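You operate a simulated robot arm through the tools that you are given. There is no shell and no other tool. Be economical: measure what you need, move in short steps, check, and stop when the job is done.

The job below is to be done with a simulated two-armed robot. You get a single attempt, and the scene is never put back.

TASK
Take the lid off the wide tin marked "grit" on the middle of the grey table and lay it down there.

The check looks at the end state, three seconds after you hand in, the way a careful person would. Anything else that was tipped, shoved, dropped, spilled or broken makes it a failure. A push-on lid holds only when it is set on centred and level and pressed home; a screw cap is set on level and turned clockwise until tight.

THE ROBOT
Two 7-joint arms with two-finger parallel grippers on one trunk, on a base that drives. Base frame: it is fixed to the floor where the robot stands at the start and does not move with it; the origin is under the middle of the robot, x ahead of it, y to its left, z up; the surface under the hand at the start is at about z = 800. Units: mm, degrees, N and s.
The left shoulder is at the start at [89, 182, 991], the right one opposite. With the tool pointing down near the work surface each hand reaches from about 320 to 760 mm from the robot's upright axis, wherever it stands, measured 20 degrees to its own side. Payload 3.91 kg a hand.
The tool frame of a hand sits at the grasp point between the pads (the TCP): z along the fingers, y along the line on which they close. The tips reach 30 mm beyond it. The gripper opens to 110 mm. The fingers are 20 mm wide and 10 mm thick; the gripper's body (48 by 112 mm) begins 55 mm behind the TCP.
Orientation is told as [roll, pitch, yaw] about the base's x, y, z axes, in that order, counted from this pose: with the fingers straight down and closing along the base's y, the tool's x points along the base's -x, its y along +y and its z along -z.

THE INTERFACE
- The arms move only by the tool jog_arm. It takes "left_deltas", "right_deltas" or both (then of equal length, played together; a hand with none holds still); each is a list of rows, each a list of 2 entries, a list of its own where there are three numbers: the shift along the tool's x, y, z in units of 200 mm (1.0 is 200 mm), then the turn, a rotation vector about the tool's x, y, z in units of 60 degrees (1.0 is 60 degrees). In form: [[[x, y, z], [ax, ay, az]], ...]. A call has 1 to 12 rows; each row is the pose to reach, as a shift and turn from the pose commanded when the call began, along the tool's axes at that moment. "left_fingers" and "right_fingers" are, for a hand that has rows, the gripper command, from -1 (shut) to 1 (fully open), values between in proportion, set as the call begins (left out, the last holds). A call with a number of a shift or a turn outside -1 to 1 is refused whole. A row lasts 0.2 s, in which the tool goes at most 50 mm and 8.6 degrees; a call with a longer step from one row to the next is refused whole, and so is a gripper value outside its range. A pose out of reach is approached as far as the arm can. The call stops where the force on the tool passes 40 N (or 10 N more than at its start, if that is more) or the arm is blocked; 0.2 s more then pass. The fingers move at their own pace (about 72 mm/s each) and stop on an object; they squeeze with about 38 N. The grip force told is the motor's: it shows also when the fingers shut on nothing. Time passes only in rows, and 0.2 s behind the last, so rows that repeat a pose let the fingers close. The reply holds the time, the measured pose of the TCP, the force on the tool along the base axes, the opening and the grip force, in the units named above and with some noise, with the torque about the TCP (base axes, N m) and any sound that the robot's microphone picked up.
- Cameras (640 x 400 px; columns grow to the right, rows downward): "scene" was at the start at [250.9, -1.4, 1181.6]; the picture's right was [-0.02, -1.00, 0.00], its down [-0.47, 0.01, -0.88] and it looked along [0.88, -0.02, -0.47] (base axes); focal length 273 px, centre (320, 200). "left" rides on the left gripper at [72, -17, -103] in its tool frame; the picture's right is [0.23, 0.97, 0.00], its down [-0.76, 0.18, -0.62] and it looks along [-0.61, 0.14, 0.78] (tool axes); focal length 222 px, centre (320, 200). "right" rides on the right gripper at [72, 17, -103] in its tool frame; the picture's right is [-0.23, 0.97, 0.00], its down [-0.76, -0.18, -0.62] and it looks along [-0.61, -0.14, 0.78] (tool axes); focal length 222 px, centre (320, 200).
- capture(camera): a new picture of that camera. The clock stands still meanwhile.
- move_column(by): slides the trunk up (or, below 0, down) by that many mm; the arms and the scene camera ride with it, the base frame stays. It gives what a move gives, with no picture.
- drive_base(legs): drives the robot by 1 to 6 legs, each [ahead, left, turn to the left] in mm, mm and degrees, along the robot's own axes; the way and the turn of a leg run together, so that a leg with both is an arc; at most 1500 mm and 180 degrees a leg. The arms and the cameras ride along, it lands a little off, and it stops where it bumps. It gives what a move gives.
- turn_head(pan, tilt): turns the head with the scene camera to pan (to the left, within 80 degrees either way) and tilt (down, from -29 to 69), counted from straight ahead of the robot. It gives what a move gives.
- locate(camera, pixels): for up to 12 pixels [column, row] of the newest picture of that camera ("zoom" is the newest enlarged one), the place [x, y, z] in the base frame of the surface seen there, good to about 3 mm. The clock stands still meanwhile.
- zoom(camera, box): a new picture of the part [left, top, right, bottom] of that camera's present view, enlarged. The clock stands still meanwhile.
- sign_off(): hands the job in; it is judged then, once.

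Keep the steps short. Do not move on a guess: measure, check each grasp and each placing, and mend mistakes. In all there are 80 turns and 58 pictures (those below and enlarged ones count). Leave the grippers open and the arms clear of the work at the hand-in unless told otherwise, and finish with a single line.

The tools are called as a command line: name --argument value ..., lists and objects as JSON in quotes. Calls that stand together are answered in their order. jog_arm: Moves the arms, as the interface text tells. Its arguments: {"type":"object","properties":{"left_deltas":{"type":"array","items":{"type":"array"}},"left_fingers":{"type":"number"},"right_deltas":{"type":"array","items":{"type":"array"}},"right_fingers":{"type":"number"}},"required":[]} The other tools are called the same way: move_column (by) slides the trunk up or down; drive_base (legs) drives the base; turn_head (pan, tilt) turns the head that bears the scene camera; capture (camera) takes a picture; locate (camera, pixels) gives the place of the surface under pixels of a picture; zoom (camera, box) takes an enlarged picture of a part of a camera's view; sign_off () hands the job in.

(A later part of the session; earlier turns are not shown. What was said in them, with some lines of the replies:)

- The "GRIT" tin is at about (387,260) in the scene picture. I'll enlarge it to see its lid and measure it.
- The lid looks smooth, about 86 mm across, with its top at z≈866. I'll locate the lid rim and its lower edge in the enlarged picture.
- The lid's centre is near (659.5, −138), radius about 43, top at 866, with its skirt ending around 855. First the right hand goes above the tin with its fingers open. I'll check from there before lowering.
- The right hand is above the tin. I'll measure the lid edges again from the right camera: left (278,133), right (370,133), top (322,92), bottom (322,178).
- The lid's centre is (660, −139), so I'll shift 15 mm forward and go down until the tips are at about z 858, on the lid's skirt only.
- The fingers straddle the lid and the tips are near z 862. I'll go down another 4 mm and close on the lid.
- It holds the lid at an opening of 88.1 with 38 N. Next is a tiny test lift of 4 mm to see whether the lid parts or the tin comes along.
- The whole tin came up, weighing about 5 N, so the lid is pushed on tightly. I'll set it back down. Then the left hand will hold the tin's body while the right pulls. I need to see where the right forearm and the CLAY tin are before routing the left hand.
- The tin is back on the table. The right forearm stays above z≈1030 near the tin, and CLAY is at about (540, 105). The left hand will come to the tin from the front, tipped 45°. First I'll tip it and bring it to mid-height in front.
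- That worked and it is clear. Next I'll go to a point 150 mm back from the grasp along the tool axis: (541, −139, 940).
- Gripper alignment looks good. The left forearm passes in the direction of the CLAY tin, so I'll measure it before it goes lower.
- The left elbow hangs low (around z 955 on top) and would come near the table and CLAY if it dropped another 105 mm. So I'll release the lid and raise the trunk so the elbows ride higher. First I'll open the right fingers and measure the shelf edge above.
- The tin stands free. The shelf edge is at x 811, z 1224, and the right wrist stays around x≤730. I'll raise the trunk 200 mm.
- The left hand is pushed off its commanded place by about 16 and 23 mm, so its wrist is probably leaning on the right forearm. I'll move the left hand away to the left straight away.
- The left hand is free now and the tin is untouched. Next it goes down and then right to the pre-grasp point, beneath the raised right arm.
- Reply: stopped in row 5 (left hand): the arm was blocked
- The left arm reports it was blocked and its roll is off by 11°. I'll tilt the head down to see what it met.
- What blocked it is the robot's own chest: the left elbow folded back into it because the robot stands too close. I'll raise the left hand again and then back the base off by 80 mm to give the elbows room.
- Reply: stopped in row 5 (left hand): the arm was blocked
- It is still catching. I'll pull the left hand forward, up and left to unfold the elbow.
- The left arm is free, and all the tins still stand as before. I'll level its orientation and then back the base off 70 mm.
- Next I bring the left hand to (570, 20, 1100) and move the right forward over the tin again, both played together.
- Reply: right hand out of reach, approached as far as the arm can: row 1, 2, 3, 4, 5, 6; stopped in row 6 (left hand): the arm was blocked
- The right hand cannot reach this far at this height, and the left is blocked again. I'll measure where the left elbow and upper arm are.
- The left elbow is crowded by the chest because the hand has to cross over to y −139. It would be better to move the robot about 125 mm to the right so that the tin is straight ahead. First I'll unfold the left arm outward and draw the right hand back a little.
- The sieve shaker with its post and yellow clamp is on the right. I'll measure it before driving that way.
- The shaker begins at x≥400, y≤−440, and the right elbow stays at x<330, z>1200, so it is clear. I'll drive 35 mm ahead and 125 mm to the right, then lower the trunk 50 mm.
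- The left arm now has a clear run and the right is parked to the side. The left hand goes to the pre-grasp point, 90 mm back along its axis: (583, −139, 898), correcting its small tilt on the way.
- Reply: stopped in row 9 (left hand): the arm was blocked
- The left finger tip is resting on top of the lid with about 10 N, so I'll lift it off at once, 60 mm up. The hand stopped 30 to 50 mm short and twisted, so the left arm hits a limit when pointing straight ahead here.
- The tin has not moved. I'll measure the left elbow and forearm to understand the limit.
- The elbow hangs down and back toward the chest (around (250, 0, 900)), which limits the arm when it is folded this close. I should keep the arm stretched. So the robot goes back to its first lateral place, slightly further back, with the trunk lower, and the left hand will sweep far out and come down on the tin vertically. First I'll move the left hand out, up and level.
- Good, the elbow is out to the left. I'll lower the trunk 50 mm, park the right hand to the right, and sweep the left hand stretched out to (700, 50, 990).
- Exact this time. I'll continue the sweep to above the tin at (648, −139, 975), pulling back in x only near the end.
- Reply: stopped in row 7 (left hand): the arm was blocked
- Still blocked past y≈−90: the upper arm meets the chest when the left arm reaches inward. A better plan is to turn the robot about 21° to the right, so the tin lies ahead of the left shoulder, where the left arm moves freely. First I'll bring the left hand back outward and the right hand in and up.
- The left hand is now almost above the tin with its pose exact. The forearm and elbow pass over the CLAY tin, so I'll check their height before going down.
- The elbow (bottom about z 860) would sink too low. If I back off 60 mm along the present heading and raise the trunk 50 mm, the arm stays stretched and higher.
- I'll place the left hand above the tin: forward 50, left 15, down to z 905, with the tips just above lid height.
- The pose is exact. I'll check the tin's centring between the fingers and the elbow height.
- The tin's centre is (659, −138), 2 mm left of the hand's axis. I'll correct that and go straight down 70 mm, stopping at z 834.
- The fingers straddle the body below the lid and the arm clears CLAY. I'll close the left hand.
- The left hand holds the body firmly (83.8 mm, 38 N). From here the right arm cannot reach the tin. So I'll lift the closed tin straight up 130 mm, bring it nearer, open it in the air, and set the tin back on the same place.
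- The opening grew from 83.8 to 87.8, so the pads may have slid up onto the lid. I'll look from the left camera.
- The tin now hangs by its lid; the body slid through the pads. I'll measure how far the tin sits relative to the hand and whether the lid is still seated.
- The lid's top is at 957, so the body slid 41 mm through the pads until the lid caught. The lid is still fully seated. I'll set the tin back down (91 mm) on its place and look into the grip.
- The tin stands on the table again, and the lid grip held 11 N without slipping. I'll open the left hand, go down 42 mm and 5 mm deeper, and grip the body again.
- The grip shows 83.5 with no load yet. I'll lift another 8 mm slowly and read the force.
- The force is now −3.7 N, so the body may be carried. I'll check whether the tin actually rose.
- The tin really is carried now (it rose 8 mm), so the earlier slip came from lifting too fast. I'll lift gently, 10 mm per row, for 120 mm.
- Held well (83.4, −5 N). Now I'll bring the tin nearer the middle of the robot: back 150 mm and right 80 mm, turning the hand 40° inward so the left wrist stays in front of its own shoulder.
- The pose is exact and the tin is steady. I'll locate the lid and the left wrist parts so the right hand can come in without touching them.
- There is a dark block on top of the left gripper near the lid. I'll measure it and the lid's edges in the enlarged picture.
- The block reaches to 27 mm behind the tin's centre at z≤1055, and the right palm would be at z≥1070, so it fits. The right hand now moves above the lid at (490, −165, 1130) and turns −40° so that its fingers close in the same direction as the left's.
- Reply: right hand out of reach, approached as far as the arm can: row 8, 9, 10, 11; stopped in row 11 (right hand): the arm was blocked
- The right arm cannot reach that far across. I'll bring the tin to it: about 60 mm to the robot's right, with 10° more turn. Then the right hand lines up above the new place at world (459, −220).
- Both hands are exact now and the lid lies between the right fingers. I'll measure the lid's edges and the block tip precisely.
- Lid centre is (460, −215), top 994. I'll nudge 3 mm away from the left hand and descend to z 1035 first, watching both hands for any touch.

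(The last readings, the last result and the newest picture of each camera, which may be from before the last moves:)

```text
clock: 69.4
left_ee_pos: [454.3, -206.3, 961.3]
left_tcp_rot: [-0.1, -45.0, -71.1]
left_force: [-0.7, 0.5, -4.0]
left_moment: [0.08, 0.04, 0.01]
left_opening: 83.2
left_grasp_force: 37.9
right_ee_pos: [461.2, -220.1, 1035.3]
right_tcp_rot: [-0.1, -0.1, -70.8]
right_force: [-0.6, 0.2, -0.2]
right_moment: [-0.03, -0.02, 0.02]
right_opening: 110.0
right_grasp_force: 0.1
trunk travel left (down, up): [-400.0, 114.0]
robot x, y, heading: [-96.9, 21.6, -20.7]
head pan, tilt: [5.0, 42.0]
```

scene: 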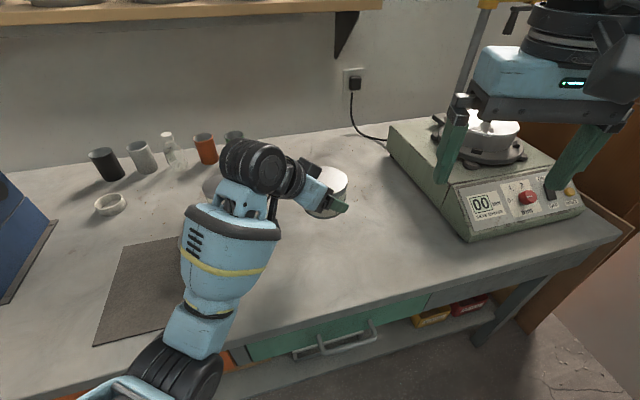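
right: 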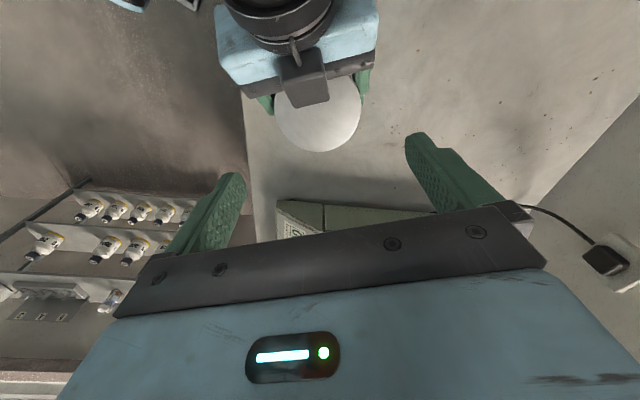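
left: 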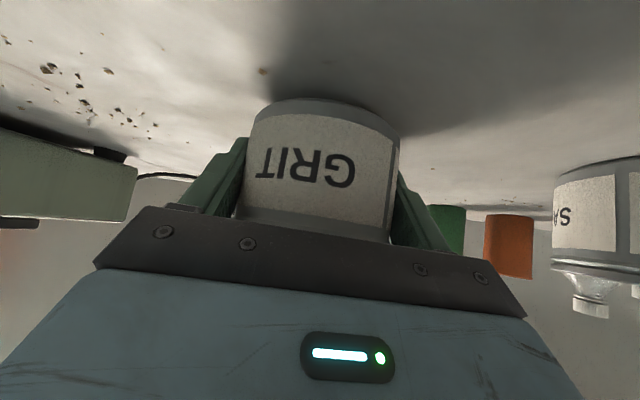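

No touch and both poses are exact. The last 19 mm go down slowly until the tips are at about 986.

jog_arm --right_deltas '[[[0, 0, 0.03], [0, 0, 0]], [[0, 0, 0.06], [0, 0, 0]], [[0, 0, 0.08], [0, 0, 0]], [[0, 0, 0.095], [0, 0, 0]], [[0, 0, 0.095], [0, 0, 0]]]'

zoom --camera "scene" --box '[270, 100, 430, 230]'

```text
clock: 70.6
left_ee_pos: [454.5, -208.0, 961.9]
left_tcp_rot: [-0.1, -45.0, -71.1]
left_force: [0.0, 0.0, -4.4]
left_moment: [0.03, -0.01, 0.0]
left_opening: 83.3
left_grasp_force: 37.7
right_ee_pos: [459.8, -219.8, 1015.6]
right_tcp_rot: [-0.1, 0.0, -70.7]
right_force: [0.8, -0.4, -0.8]
right_moment: [-0.01, 0.01, 0.03]
right_opening: 110.1
right_grasp_force: 0.1
trunk travel left (down, up): [-400.0, 114.0]
robot x, y, heading: [-95.6, 25.0, -20.6]
head pan, tilt: [5.0, 42.0]
```

```text
3.08 times, centred on (350, 165) of scene
```

zoom: 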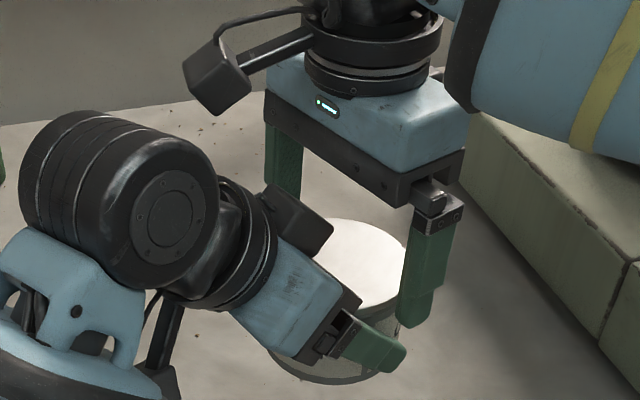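

The right fingers straddle the lid. I'll close, then pull up slowly by 3 mm and read the forces.

jog_arm --right_deltas '[[[0, 0, 0], [0, 0, 0]], [[0, 0, 0], [0, 0, 0]], [[0, 0, 0], [0, 0, 0]], [[0, 0, 0], [0, 0, 0]]]' --right_fingers -1

jog_arm --right_deltas '[[[0, 0, -0.005], [0, 0, 0]], [[0, 0, -0.01], [0, 0, 0]], [[0, 0, -0.015], [0, 0, 0]]]'

```text
clock: 71.6
left_ee_pos: [455.0, -207.1, 961.7]
left_tcp_rot: [-0.1, -45.0, -70.9]
left_force: [11.0, 0.3, -3.8]
left_moment: [-0.02, 0.3, 0.06]
left_opening: 83.8
left_grasp_force: 38.0
right_ee_pos: [460.8, -218.9, 1015.5]
right_tcp_rot: [0.0, 0.0, -70.7]
right_force: [-11.9, -1.4, 0.9]
right_moment: [-0.06, 0.28, 0.11]
right_opening: 87.3
right_grasp_force: 37.8
trunk travel left (down, up): [-400.0, 114.0]
robot x, y, heading: [-100.6, 21.3, -20.5]
head pan, tilt: [5.0, 42.0]
```

```text
clock: 72.4
left_ee_pos: [454.9, -208.3, 962.8]
left_tcp_rot: [-0.1, -45.0, -71.1]
left_force: [4.4, 1.5, -1.7]
left_moment: [-0.11, 0.2, 0.09]
left_opening: 83.6
left_grasp_force: 38.0
right_ee_pos: [461.9, -220.0, 1018.2]
right_tcp_rot: [0.0, 0.1, -70.8]
right_force: [-4.5, -2.6, -1.5]
right_moment: [-0.01, 0.08, -0.03]
right_opening: 87.2
right_grasp_force: 37.7
trunk travel left (down, up): [-400.0, 114.0]
robot x, y, heading: [-97.8, 19.6, -20.6]
head pan, tilt: [5.0, 42.0]
heard: snap
```

"Snap": the lid has come free. I'll lift it straight up another 40 mm slowly.

jog_arm --right_deltas '[[[0, 0, -0.01], [0, 0, 0]], [[0, 0, -0.025], [0, 0, 0]], [[0, 0, -0.045], [0, 0, 0]], [[0, 0, -0.07], [0, 0, 0]], [[0, 0, -0.1], [0, 0, 0]], [[0, 0, -0.14], [0, 0, 0]], [[0, 0, -0.18], [0, 0, 0]], [[0, 0, -0.22], [0, 0, 0]], [[0, 0, -0.22], [0, 0, 0]]]'

capture --camera "right"

```text
clock: 74.4
left_ee_pos: [454.7, -206.5, 962.9]
left_tcp_rot: [-0.1, -45.0, -70.9]
left_force: [-1.1, 6.5, 14.7]
left_moment: [0.11, 0.25, -0.05]
left_opening: 83.5
left_grasp_force: 38.2
right_ee_pos: [460.5, -220.8, 1062.6]
right_tcp_rot: [0.0, -0.1, -70.8]
right_force: [1.9, -6.6, -18.2]
right_moment: [-1.02, -0.48, 0.07]
right_opening: 86.5
right_grasp_force: 37.4
trunk travel left (down, up): [-400.0, 114.0]
robot x, y, heading: [-94.9, 22.8, -20.5]
head pan, tilt: [5.0, 42.0]
```

```text
3 pictures are left
```

right: 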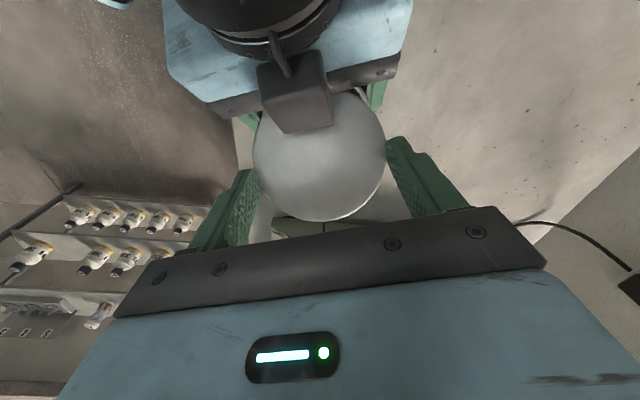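

The left/right forces (+15/−18 N) show that the lid's back edge has come up against the block on the left gripper. I'll lower the lid 10 mm at once to take the load off, after measuring how it sits.

locate --camera "right" --pixels '[[320, 215], [320, 180], [320, 150], [265, 150], [375, 150], [350, 110], [355, 95], [265, 120]]'

jog_arm --right_deltas '[[[0, 0, 0.02], [0, 0, 0]], [[0, 0, 0.04], [0, 0, 0]], [[0, 0, 0.05], [0, 0, 0]], [[0, 0, 0.05], [0, 0, 0]]]'

```text
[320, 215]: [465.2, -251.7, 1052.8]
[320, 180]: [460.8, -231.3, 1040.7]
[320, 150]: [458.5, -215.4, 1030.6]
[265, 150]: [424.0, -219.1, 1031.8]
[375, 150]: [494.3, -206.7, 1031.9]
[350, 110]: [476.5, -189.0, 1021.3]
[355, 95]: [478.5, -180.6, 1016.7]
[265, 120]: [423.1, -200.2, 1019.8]
```

```text
clock: 75.4
left_ee_pos: [453.9, -208.2, 962.8]
left_tcp_rot: [-0.1, -44.9, -70.9]
left_force: [0.7, -0.7, -3.1]
left_moment: [0.04, 0.01, -0.02]
left_opening: 83.6
left_grasp_force: 38.2
right_ee_pos: [461.7, -219.7, 1054.1]
right_tcp_rot: [0.0, -0.1, -70.7]
right_force: [-0.1, -0.5, -0.5]
right_moment: [0.0, -0.04, -0.01]
right_opening: 86.1
right_grasp_force: 37.4
trunk travel left (down, up): [-400.0, 114.0]
robot x, y, heading: [-97.0, 21.1, -20.5]
head pan, tilt: [5.0, 42.0]
```

The force is released. The lid is held but tipped about 27° around the pads, with its far edge up. I'll slide it away from the left hand, rising slightly, to clear the block and the tin's rim.

jog_arm --right_deltas '[[[-0.04, 0, -0.008], [0, 0, 0]], [[-0.1, 0, -0.02], [0, 0, 0]], [[-0.18, 0, -0.05], [0, 0, 0]], [[-0.28, 0, -0.1], [0, 0, 0]], [[-0.38, 0, -0.15], [0, 0, 0]], [[-0.48, 0, -0.2], [0, 0, 0]], [[-0.55, 0, -0.2], [0, 0, 0]], [[-0.55, 0, -0.2], [0, 0, 0]]]'

capture --camera "scene"

```text
clock: 77.2
left_ee_pos: [455.0, -206.3, 962.3]
left_tcp_rot: [-0.1, -45.0, -71.0]
left_force: [-0.4, -0.5, -3.6]
left_moment: [0.02, 0.01, -0.04]
left_opening: 83.7
left_grasp_force: 38.3
right_ee_pos: [492.7, -323.7, 1092.5]
right_tcp_rot: [-0.1, -0.1, -70.7]
right_force: [0.2, 0.6, -0.3]
right_moment: [0.01, 0.0, -0.02]
right_opening: 86.1
right_grasp_force: 38.1
right hand out of reach, approached as far as the arm can: row 7, 8
trunk travel left (down, up): [-400.0, 114.0]
robot x, y, heading: [-95.6, 24.3, -20.7]
head pan, tilt: [5.0, 42.0]
```

```text
2 pictures are left
```

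scene: 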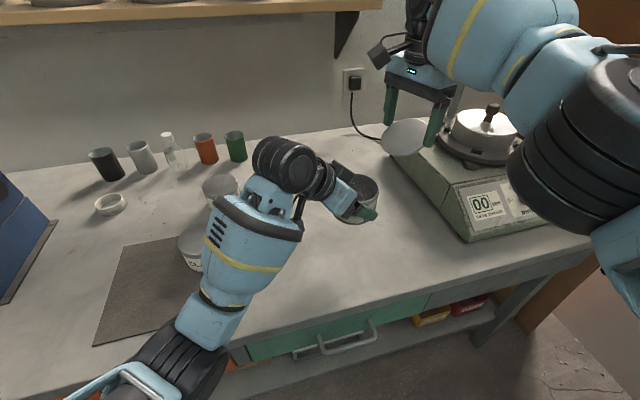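

The lid is off in the right hand and the open tin is level in the left. I'll return the tin first, gently along the way it came. Step one goes back to the former point, turning +10°; step two goes back over its own place, turning +40°.

jog_arm --left_deltas '[[[0.012, 0.02, -0.012], [-0.01, 0, -0.01]], [[0.03, 0.048, -0.03], [-0.025, 0, -0.025]], [[0.053, 0.085, -0.053], [-0.045, 0, -0.045]], [[0.078, 0.125, -0.078], [-0.065, 0, -0.065]], [[0.103, 0.165, -0.103], [-0.086, 0, -0.086]], [[0.125, 0.2, -0.125], [-0.105, 0, -0.105]], [[0.137, 0.22, -0.137], [-0.115, 0, -0.115]], [[0.141, 0.226, -0.141], [-0.118, 0, -0.118]]]'

jog_arm --left_deltas '[[[-0.007, 0.025, 0.007], [-0.014, 0, -0.014]], [[-0.018, 0.065, 0.018], [-0.038, 0, -0.038]], [[-0.036, 0.125, 0.036], [-0.073, 0, -0.073]], [[-0.058, 0.2, 0.058], [-0.118, 0, -0.118]], [[-0.081, 0.28, 0.081], [-0.166, 0, -0.166]], [[-0.105, 0.362, 0.105], [-0.215, 0, -0.215]], [[-0.129, 0.445, 0.129], [-0.265, 0, -0.265]], [[-0.153, 0.53, 0.153], [-0.315, 0, -0.315]], [[-0.177, 0.612, 0.177], [-0.364, 0, -0.364]], [[-0.199, 0.69, 0.199], [-0.411, 0, -0.411]], [[-0.217, 0.75, 0.217], [-0.447, 0, -0.447]], [[-0.228, 0.789, 0.228], [-0.471, 0, -0.471]]]'

```text
clock: 79.0
left_ee_pos: [484.8, -154.1, 960.9]
left_tcp_rot: [-0.1, -45.0, -60.9]
left_force: [0.1, 0.0, -3.6]
left_moment: [0.06, -0.06, -0.01]
left_opening: 83.5
left_grasp_force: 38.5
right_ee_pos: [491.7, -324.3, 1093.0]
right_tcp_rot: [0.0, 0.0, -70.7]
right_force: [1.0, -0.5, -0.7]
right_moment: [0.01, 0.02, 0.01]
right_opening: 86.5
right_grasp_force: 38.4
trunk travel left (down, up): [-400.0, 114.0]
robot x, y, heading: [-98.6, 19.6, -20.6]
head pan, tilt: [5.0, 42.0]
```

```text
clock: 81.6
left_ee_pos: [653.8, -135.8, 963.3]
left_tcp_rot: [0.0, -45.0, -20.9]
left_force: [-0.5, -0.3, -4.1]
left_moment: [0.01, 0.03, 0.01]
left_opening: 83.9
left_grasp_force: 38.5
right_ee_pos: [492.7, -323.5, 1092.1]
right_tcp_rot: [-0.1, 0.0, -70.8]
right_force: [-0.5, 0.1, -0.4]
right_moment: [0.03, -0.01, -0.01]
right_opening: 86.4
right_grasp_force: 38.5
trunk travel left (down, up): [-400.0, 114.0]
robot x, y, heading: [-96.0, 21.6, -20.6]
head pan, tilt: [5.0, 42.0]
```

The tin is exactly over its place. I'll lower it gently by 122 mm of the 128.7 it was lifted.

jog_arm --left_deltas '[[[0.012, 0, 0.012], [0, 0, 0]], [[0.035, 0, 0.035], [0, 0, 0]], [[0.07, 0, 0.07], [0, 0, 0]], [[0.115, 0, 0.115], [0, 0, 0]], [[0.16, 0, 0.16], [0, 0, 0]], [[0.205, 0, 0.205], [0, 0, 0]], [[0.25, 0, 0.25], [0, 0, 0]], [[0.295, 0, 0.295], [0, 0, 0]], [[0.34, 0, 0.34], [0, 0, 0]], [[0.38, 0, 0.38], [0, 0, 0]], [[0.413, 0, 0.413], [0, 0, 0]], [[0.431, 0, 0.431], [0, 0, 0]]]'

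jog_arm --left_deltas '[[[0.006, 0, 0.006], [0, 0, 0]], [[0.012, 0, 0.012], [0, 0, 0]], [[0.018, 0, 0.018], [0, 0, 0]], [[0.022, 0, 0.022], [0, 0, 0]], [[0.022, 0, 0.022], [0, 0, 0]]]'

```text
clock: 84.2
left_ee_pos: [653.4, -135.3, 840.6]
left_tcp_rot: [-0.2, -45.0, -21.0]
left_force: [-0.7, 0.8, -3.1]
left_moment: [0.04, 0.01, -0.02]
left_opening: 83.5
left_grasp_force: 38.0
right_ee_pos: [492.0, -323.6, 1092.5]
right_tcp_rot: [0.0, 0.0, -70.7]
right_force: [0.0, -0.5, -0.2]
right_moment: [-0.02, 0.0, -0.01]
right_opening: 86.4
right_grasp_force: 38.0
trunk travel left (down, up): [-400.0, 114.0]
robot x, y, heading: [-98.0, 24.2, -20.5]
head pan, tilt: [5.0, 42.0]
```

```text
clock: 85.4
left_ee_pos: [654.7, -134.8, 836.3]
left_tcp_rot: [0.0, -45.0, -21.0]
left_force: [-1.6, 1.2, 0.3]
left_moment: [0.19, -0.01, 0.05]
left_opening: 83.7
left_grasp_force: 37.6
right_ee_pos: [492.9, -323.4, 1093.3]
right_tcp_rot: [0.1, -0.1, -70.7]
right_force: [0.5, 0.2, -1.0]
right_moment: [-0.01, 0.0, 0.02]
right_opening: 86.4
right_grasp_force: 37.9
trunk travel left (down, up): [-400.0, 114.0]
robot x, y, heading: [-97.0, 21.1, -20.7]
head pan, tilt: [5.0, 42.0]
```

The weight has gone to the table (0.3 N). I'll release the tin, then raise the left hand straight up.

jog_arm --left_deltas '[[[0, 0, 0], [0, 0, 0]], [[0, 0, 0], [0, 0, 0]], [[0, 0, 0], [0, 0, 0]]]' --left_fingers 1

jog_arm --left_deltas '[[[-0.03, 0, -0.03], [0, 0, 0]], [[-0.1, 0, -0.1], [0, 0, 0]], [[-0.2, 0, -0.2], [0, 0, 0]], [[-0.3, 0, -0.3], [0, 0, 0]], [[-0.4, 0, -0.4], [0, 0, 0]], [[-0.5, 0, -0.5], [0, 0, 0]], [[-0.5, 0, -0.5], [0, 0, 0]]]'

```text
clock: 86.2
left_ee_pos: [654.3, -136.3, 834.6]
left_tcp_rot: [-0.1, -45.0, -21.1]
left_force: [-0.4, -0.1, 0.4]
left_moment: [-0.02, -0.02, 0.0]
left_opening: 109.6
left_grasp_force: 0.0
right_ee_pos: [492.4, -323.1, 1093.1]
right_tcp_rot: [0.0, -0.1, -70.8]
right_force: [0.0, 0.7, 0.0]
right_moment: [-0.01, -0.01, -0.03]
right_opening: 86.4
right_grasp_force: 37.6
trunk travel left (down, up): [-400.0, 114.0]
robot x, y, heading: [-97.5, 19.6, -20.6]
head pan, tilt: [5.0, 42.0]
```

```text
clock: 87.8
left_ee_pos: [653.9, -136.7, 975.3]
left_tcp_rot: [0.0, -44.9, -21.1]
left_force: [0.4, -0.1, 0.5]
left_moment: [0.01, 0.0, 0.0]
left_opening: 110.1
left_grasp_force: 0.0
right_ee_pos: [492.1, -322.9, 1092.4]
right_tcp_rot: [0.1, 0.0, -70.7]
right_force: [-0.2, 0.1, -0.3]
right_moment: [0.0, 0.03, 0.02]
right_opening: 86.2
right_grasp_force: 38.5
trunk travel left (down, up): [-400.0, 114.0]
robot x, y, heading: [-96.8, 19.1, -20.5]
head pan, tilt: [5.0, 42.0]
```

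The tin stands free and the left hand is clear above. Next I'll measure how the lid sits in the right hand, using points on it in the last scene picture, plus table points for the lay-down spot.

locate --camera "scene" --pixels '[[395, 125], [412, 125], [390, 140], [402, 138], [415, 140], [400, 152], [412, 150], [386, 148], [420, 220], [420, 180], [390, 200], [400, 250]]'

```text
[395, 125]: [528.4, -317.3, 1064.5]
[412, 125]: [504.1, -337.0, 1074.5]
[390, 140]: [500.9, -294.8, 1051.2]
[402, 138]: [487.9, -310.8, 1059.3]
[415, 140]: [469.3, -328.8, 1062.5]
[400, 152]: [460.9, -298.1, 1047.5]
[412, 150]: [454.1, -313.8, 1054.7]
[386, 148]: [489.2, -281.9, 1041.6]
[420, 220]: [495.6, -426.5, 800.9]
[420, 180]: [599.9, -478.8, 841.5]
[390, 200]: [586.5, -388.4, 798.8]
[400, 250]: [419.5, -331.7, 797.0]
```

The lid is tipped 30° about the pads. To lay it level I'll tilt the right hand 30°. That needs reach, so I'll first move the left hand away (left, back and up), then drive 80 mm ahead.

jog_arm --left_deltas '[[[0.006, 0.1, -0.1], [0, 0, 0]], [[0.012, 0.25, -0.2], [0, 0, 0]], [[0.02, 0.4, -0.3], [0, 0, 0]], [[0.03, 0.55, -0.4], [0, 0, 0]], [[0.035, 0.7, -0.46], [0, 0, 0]], [[0.035, 0.75, -0.46], [0, 0, 0]], [[0.035, 0.75, -0.46], [0, 0, 0]]]'

drive_base --legs '[[80, 0, 0]]'

```text
clock: 89.4
left_ee_pos: [643.5, 29.7, 1034.9]
left_tcp_rot: [0.0, -45.0, -21.1]
left_force: [-0.5, -0.1, 0.9]
left_moment: [-0.02, -0.02, -0.01]
left_opening: 110.1
left_grasp_force: 0.1
right_ee_pos: [493.7, -323.6, 1093.1]
right_tcp_rot: [0.1, -0.1, -70.8]
right_force: [-0.6, -0.5, -1.1]
right_moment: [0.01, 0.01, 0.02]
right_opening: 86.4
right_grasp_force: 38.6
trunk travel left (down, up): [-400.0, 114.0]
robot x, y, heading: [-97.6, 21.1, -20.5]
head pan, tilt: [5.0, 42.0]
```

```text
clock: 90.4
left_ee_pos: [720.3, 0.2, 1034.6]
left_tcp_rot: [-0.2, -45.0, -21.1]
left_force: [0.1, -0.2, 0.0]
left_moment: [0.0, 0.0, -0.03]
left_opening: 110.2
left_grasp_force: 0.1
right_ee_pos: [569.6, -352.5, 1092.3]
right_tcp_rot: [-0.1, 0.0, -70.7]
right_force: [0.2, 0.7, -1.0]
right_moment: [-0.01, 0.0, -0.02]
right_opening: 86.2
right_grasp_force: 38.0
trunk travel left (down, up): [-400.0, 114.0]
robot x, y, heading: [-25.6, -7.4, -20.7]
head pan, tilt: [5.0, 42.0]
```

I'll move the lid over the free table spot near (495, −285), tilting the hand +30° about its closing axis so that the lid becomes level.

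jog_arm --right_deltas '[[[0.03, -0.02, 0], [0, 0.04, 0]], [[0.08, -0.05, 0], [0, 0.1, 0]], [[0.13, -0.085, 0], [0, 0.17, 0]], [[0.18, -0.12, 0], [0, 0.24, 0]], [[0.23, -0.15, 0], [0, 0.31, 0]], [[0.28, -0.18, 0], [0, 0.38, 0]], [[0.33, -0.21, 0], [0, 0.44, 0]], [[0.36, -0.23, 0], [0, 0.48, 0]], [[0.368, -0.238, 0], [0, 0.5, 0]], [[0.368, -0.238, 0], [0, 0.5, 0]]]'

capture --camera "scene"

```text
clock: 92.6
left_ee_pos: [720.0, 0.9, 1036.9]
left_tcp_rot: [-0.1, -45.0, -21.1]
left_force: [-0.3, -0.6, 0.0]
left_moment: [0.02, -0.02, -0.01]
left_opening: 109.9
left_grasp_force: 0.0
right_ee_pos: [500.7, -298.1, 1092.8]
right_tcp_rot: [0.0, 30.0, -70.8]
right_force: [-0.5, -0.1, -0.9]
right_moment: [-0.03, -0.01, -0.01]
right_opening: 86.4
right_grasp_force: 38.4
trunk travel left (down, up): [-400.0, 114.0]
robot x, y, heading: [-19.3, -10.8, -20.7]
head pan, tilt: [5.0, 42.0]
```

```text
1 pictures are left
```

scene: 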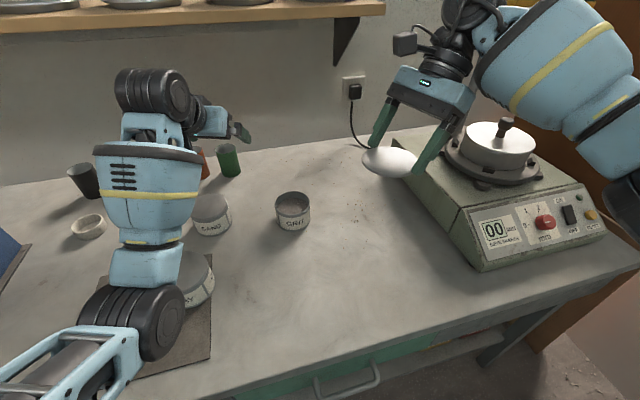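

The GRIT tin stands open and upright. I'll check that the lid is level and where it is, and the tin's place.

locate --camera "scene" --pixels '[[372, 157], [390, 160], [410, 166], [395, 152], [385, 168], [400, 172], [378, 150], [295, 204], [278, 203], [308, 205], [360, 270], [340, 320]]'

```text
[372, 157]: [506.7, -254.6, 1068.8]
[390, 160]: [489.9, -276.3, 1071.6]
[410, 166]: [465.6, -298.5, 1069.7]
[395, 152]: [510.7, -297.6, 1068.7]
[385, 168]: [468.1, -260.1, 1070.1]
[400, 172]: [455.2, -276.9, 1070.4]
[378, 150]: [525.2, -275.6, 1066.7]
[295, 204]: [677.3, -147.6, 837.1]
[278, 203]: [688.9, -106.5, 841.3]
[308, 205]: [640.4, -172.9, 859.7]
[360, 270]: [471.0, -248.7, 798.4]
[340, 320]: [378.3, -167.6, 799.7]
```

The lid is level (top at 1069–1071) with the table at 798 below it. I'll lower it 200 mm, then 50 mm more slowly.

jog_arm --right_deltas '[[[-0.02, 0, 0.035], [0, 0, 0]], [[-0.06, 0, 0.104], [0, 0, 0]], [[-0.11, 0, 0.19], [0, 0, 0]], [[-0.165, 0, 0.286], [0, 0, 0]], [[-0.22, 0, 0.381], [0, 0, 0]], [[-0.275, 0, 0.476], [0, 0, 0]], [[-0.33, 0, 0.571], [0, 0, 0]], [[-0.385, 0, 0.667], [0, 0, 0]], [[-0.43, 0, 0.745], [0, 0, 0]], [[-0.47, 0, 0.814], [0, 0, 0]], [[-0.5, 0, 0.866], [0, 0, 0]]]'

jog_arm --right_deltas '[[[-0.02, 0, 0.035], [0, 0, 0]], [[-0.05, 0, 0.087], [0, 0, 0]], [[-0.08, 0, 0.139], [0, 0, 0]], [[-0.105, 0, 0.182], [0, 0, 0]], [[-0.125, 0, 0.2165], [0, 0, 0]], [[-0.125, 0, 0.2165], [0, 0, 0]]]'

```text
clock: 95.0
left_ee_pos: [720.1, 0.6, 1035.6]
left_tcp_rot: [-0.1, -45.0, -21.1]
left_force: [0.8, 0.1, -0.4]
left_moment: [-0.03, -0.01, -0.05]
left_opening: 109.9
left_grasp_force: 0.1
right_ee_pos: [500.3, -299.4, 893.6]
right_tcp_rot: [0.0, 29.9, -70.8]
right_force: [-0.1, 0.5, -0.8]
right_moment: [-0.03, -0.04, 0.01]
right_opening: 86.2
right_grasp_force: 38.4
trunk travel left (down, up): [-400.0, 114.0]
robot x, y, heading: [-22.0, -9.0, -20.8]
head pan, tilt: [5.0, 42.0]
```

```text
clock: 96.4
left_ee_pos: [720.3, 0.9, 1035.8]
left_tcp_rot: [-0.1, -45.1, -21.0]
left_force: [-0.8, 0.7, -0.2]
left_moment: [0.0, -0.01, -0.02]
left_opening: 110.0
left_grasp_force: 0.0
right_ee_pos: [500.9, -297.1, 842.9]
right_tcp_rot: [0.0, 30.2, -70.7]
right_force: [0.1, 0.1, -0.1]
right_moment: [0.0, 0.02, 0.0]
right_opening: 86.5
right_grasp_force: 38.0
trunk travel left (down, up): [-400.0, 114.0]
robot x, y, heading: [-19.8, -10.1, -20.6]
head pan, tilt: [5.0, 42.0]
```

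No contact yet and the lid's underside is at about 809. I'll go down 9 mm in small steps.

jog_arm --right_deltas '[[[-0.005, 0, 0.0087], [0, 0, 0]], [[-0.01, 0, 0.0173], [0, 0, 0]], [[-0.015, 0, 0.026], [0, 0, 0]], [[-0.0175, 0, 0.0303], [0, 0, 0]], [[-0.02, 0, 0.0346], [0, 0, 0]], [[-0.0225, 0, 0.039], [0, 0, 0]]]'

```text
clock: 97.8
left_ee_pos: [719.1, 0.4, 1036.1]
left_tcp_rot: [-0.1, -45.0, -21.2]
left_force: [0.3, -0.3, -0.4]
left_moment: [-0.03, 0.01, -0.01]
left_opening: 109.9
left_grasp_force: 0.0
right_ee_pos: [500.0, -299.2, 836.5]
right_tcp_rot: [0.1, 29.9, -70.6]
right_force: [0.1, -2.1, 5.9]
right_moment: [0.01, -0.21, -0.02]
right_opening: 86.5
right_grasp_force: 38.3
trunk travel left (down, up): [-400.0, 114.0]
robot x, y, heading: [-24.5, -9.8, -20.7]
head pan, tilt: [5.0, 42.0]
```

Contact with the table (5.9 N). I'll open the right hand, then raise it straight up.

jog_arm --right_deltas '[[[0, 0, 0], [0, 0, 0]], [[0, 0, 0], [0, 0, 0]], [[0, 0, 0], [0, 0, 0]]]' --right_fingers 1

jog_arm --right_deltas '[[[0.02, 0, -0.035], [0, 0, 0]], [[0.06, 0, -0.104], [0, 0, 0]], [[0.15, 0, -0.26], [0, 0, 0]], [[0.25, 0, -0.433], [0, 0, 0]], [[0.35, 0, -0.606], [0, 0, 0]], [[0.45, 0, -0.779], [0, 0, 0]], [[0.45, 0, -0.779], [0, 0, 0]]]'

capture --camera "scene"

```text
clock: 98.6
left_ee_pos: [719.6, 1.5, 1034.8]
left_tcp_rot: [-0.1, -44.8, -21.2]
left_force: [0.1, 0.3, -0.2]
left_moment: [-0.01, -0.02, 0.02]
left_opening: 109.8
left_grasp_force: 0.0
right_ee_pos: [498.7, -298.5, 833.1]
right_tcp_rot: [0.0, 30.1, -70.8]
right_force: [-0.4, 0.2, 0.1]
right_moment: [0.02, 0.03, -0.04]
right_opening: 109.8
right_grasp_force: 0.0
trunk travel left (down, up): [-400.0, 114.0]
robot x, y, heading: [-22.6, -8.2, -20.8]
head pan, tilt: [5.0, 42.0]
```

```text
clock: 100.2
left_ee_pos: [721.1, -0.8, 1035.2]
left_tcp_rot: [-0.1, -45.1, -21.1]
left_force: [-0.7, 0.1, -0.5]
left_moment: [-0.02, -0.02, 0.01]
left_opening: 110.4
left_grasp_force: 0.1
right_ee_pos: [500.6, -299.7, 1015.0]
right_tcp_rot: [-0.1, 29.9, -70.9]
right_force: [0.9, 0.3, -0.5]
right_moment: [-0.01, 0.01, 0.06]
right_opening: 109.9
right_grasp_force: 0.1
trunk travel left (down, up): [-400.0, 114.0]
robot x, y, heading: [-24.8, -6.6, -20.5]
head pan, tilt: [5.0, 42.0]
```

```text
0 pictures are left
```

scene: 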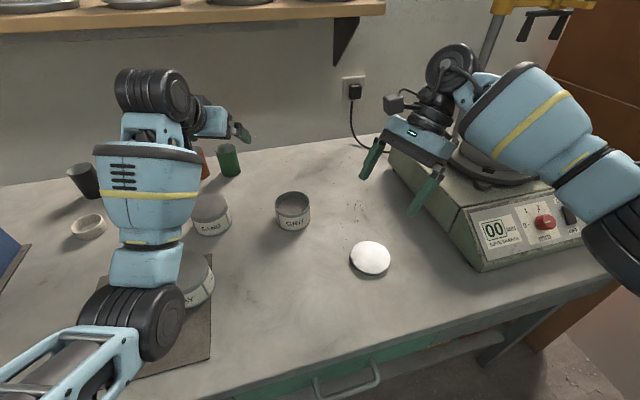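

The lid lies on the table at about (370, 257) and the tin stands open. One last measurement, to check that the lid lies flat.

locate --camera "scene" --pixels '[[355, 255], [386, 258], [370, 246], [370, 270], [370, 258], [293, 225], [283, 196], [304, 200]]'

```text
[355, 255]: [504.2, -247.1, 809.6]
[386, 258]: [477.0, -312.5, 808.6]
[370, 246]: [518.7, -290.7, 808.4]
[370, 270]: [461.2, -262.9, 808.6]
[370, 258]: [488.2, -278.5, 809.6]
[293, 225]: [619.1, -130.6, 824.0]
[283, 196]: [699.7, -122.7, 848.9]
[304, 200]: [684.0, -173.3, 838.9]
```

The lid lies flat (809 all over), the tin is upright in its place, and both hands are open and clear. I'm handing in.

sign_off

```text
The job is handed in.
```

The lid is off the "grit" tin and lies flat on the grey table; the open tin stands upright in its original place.
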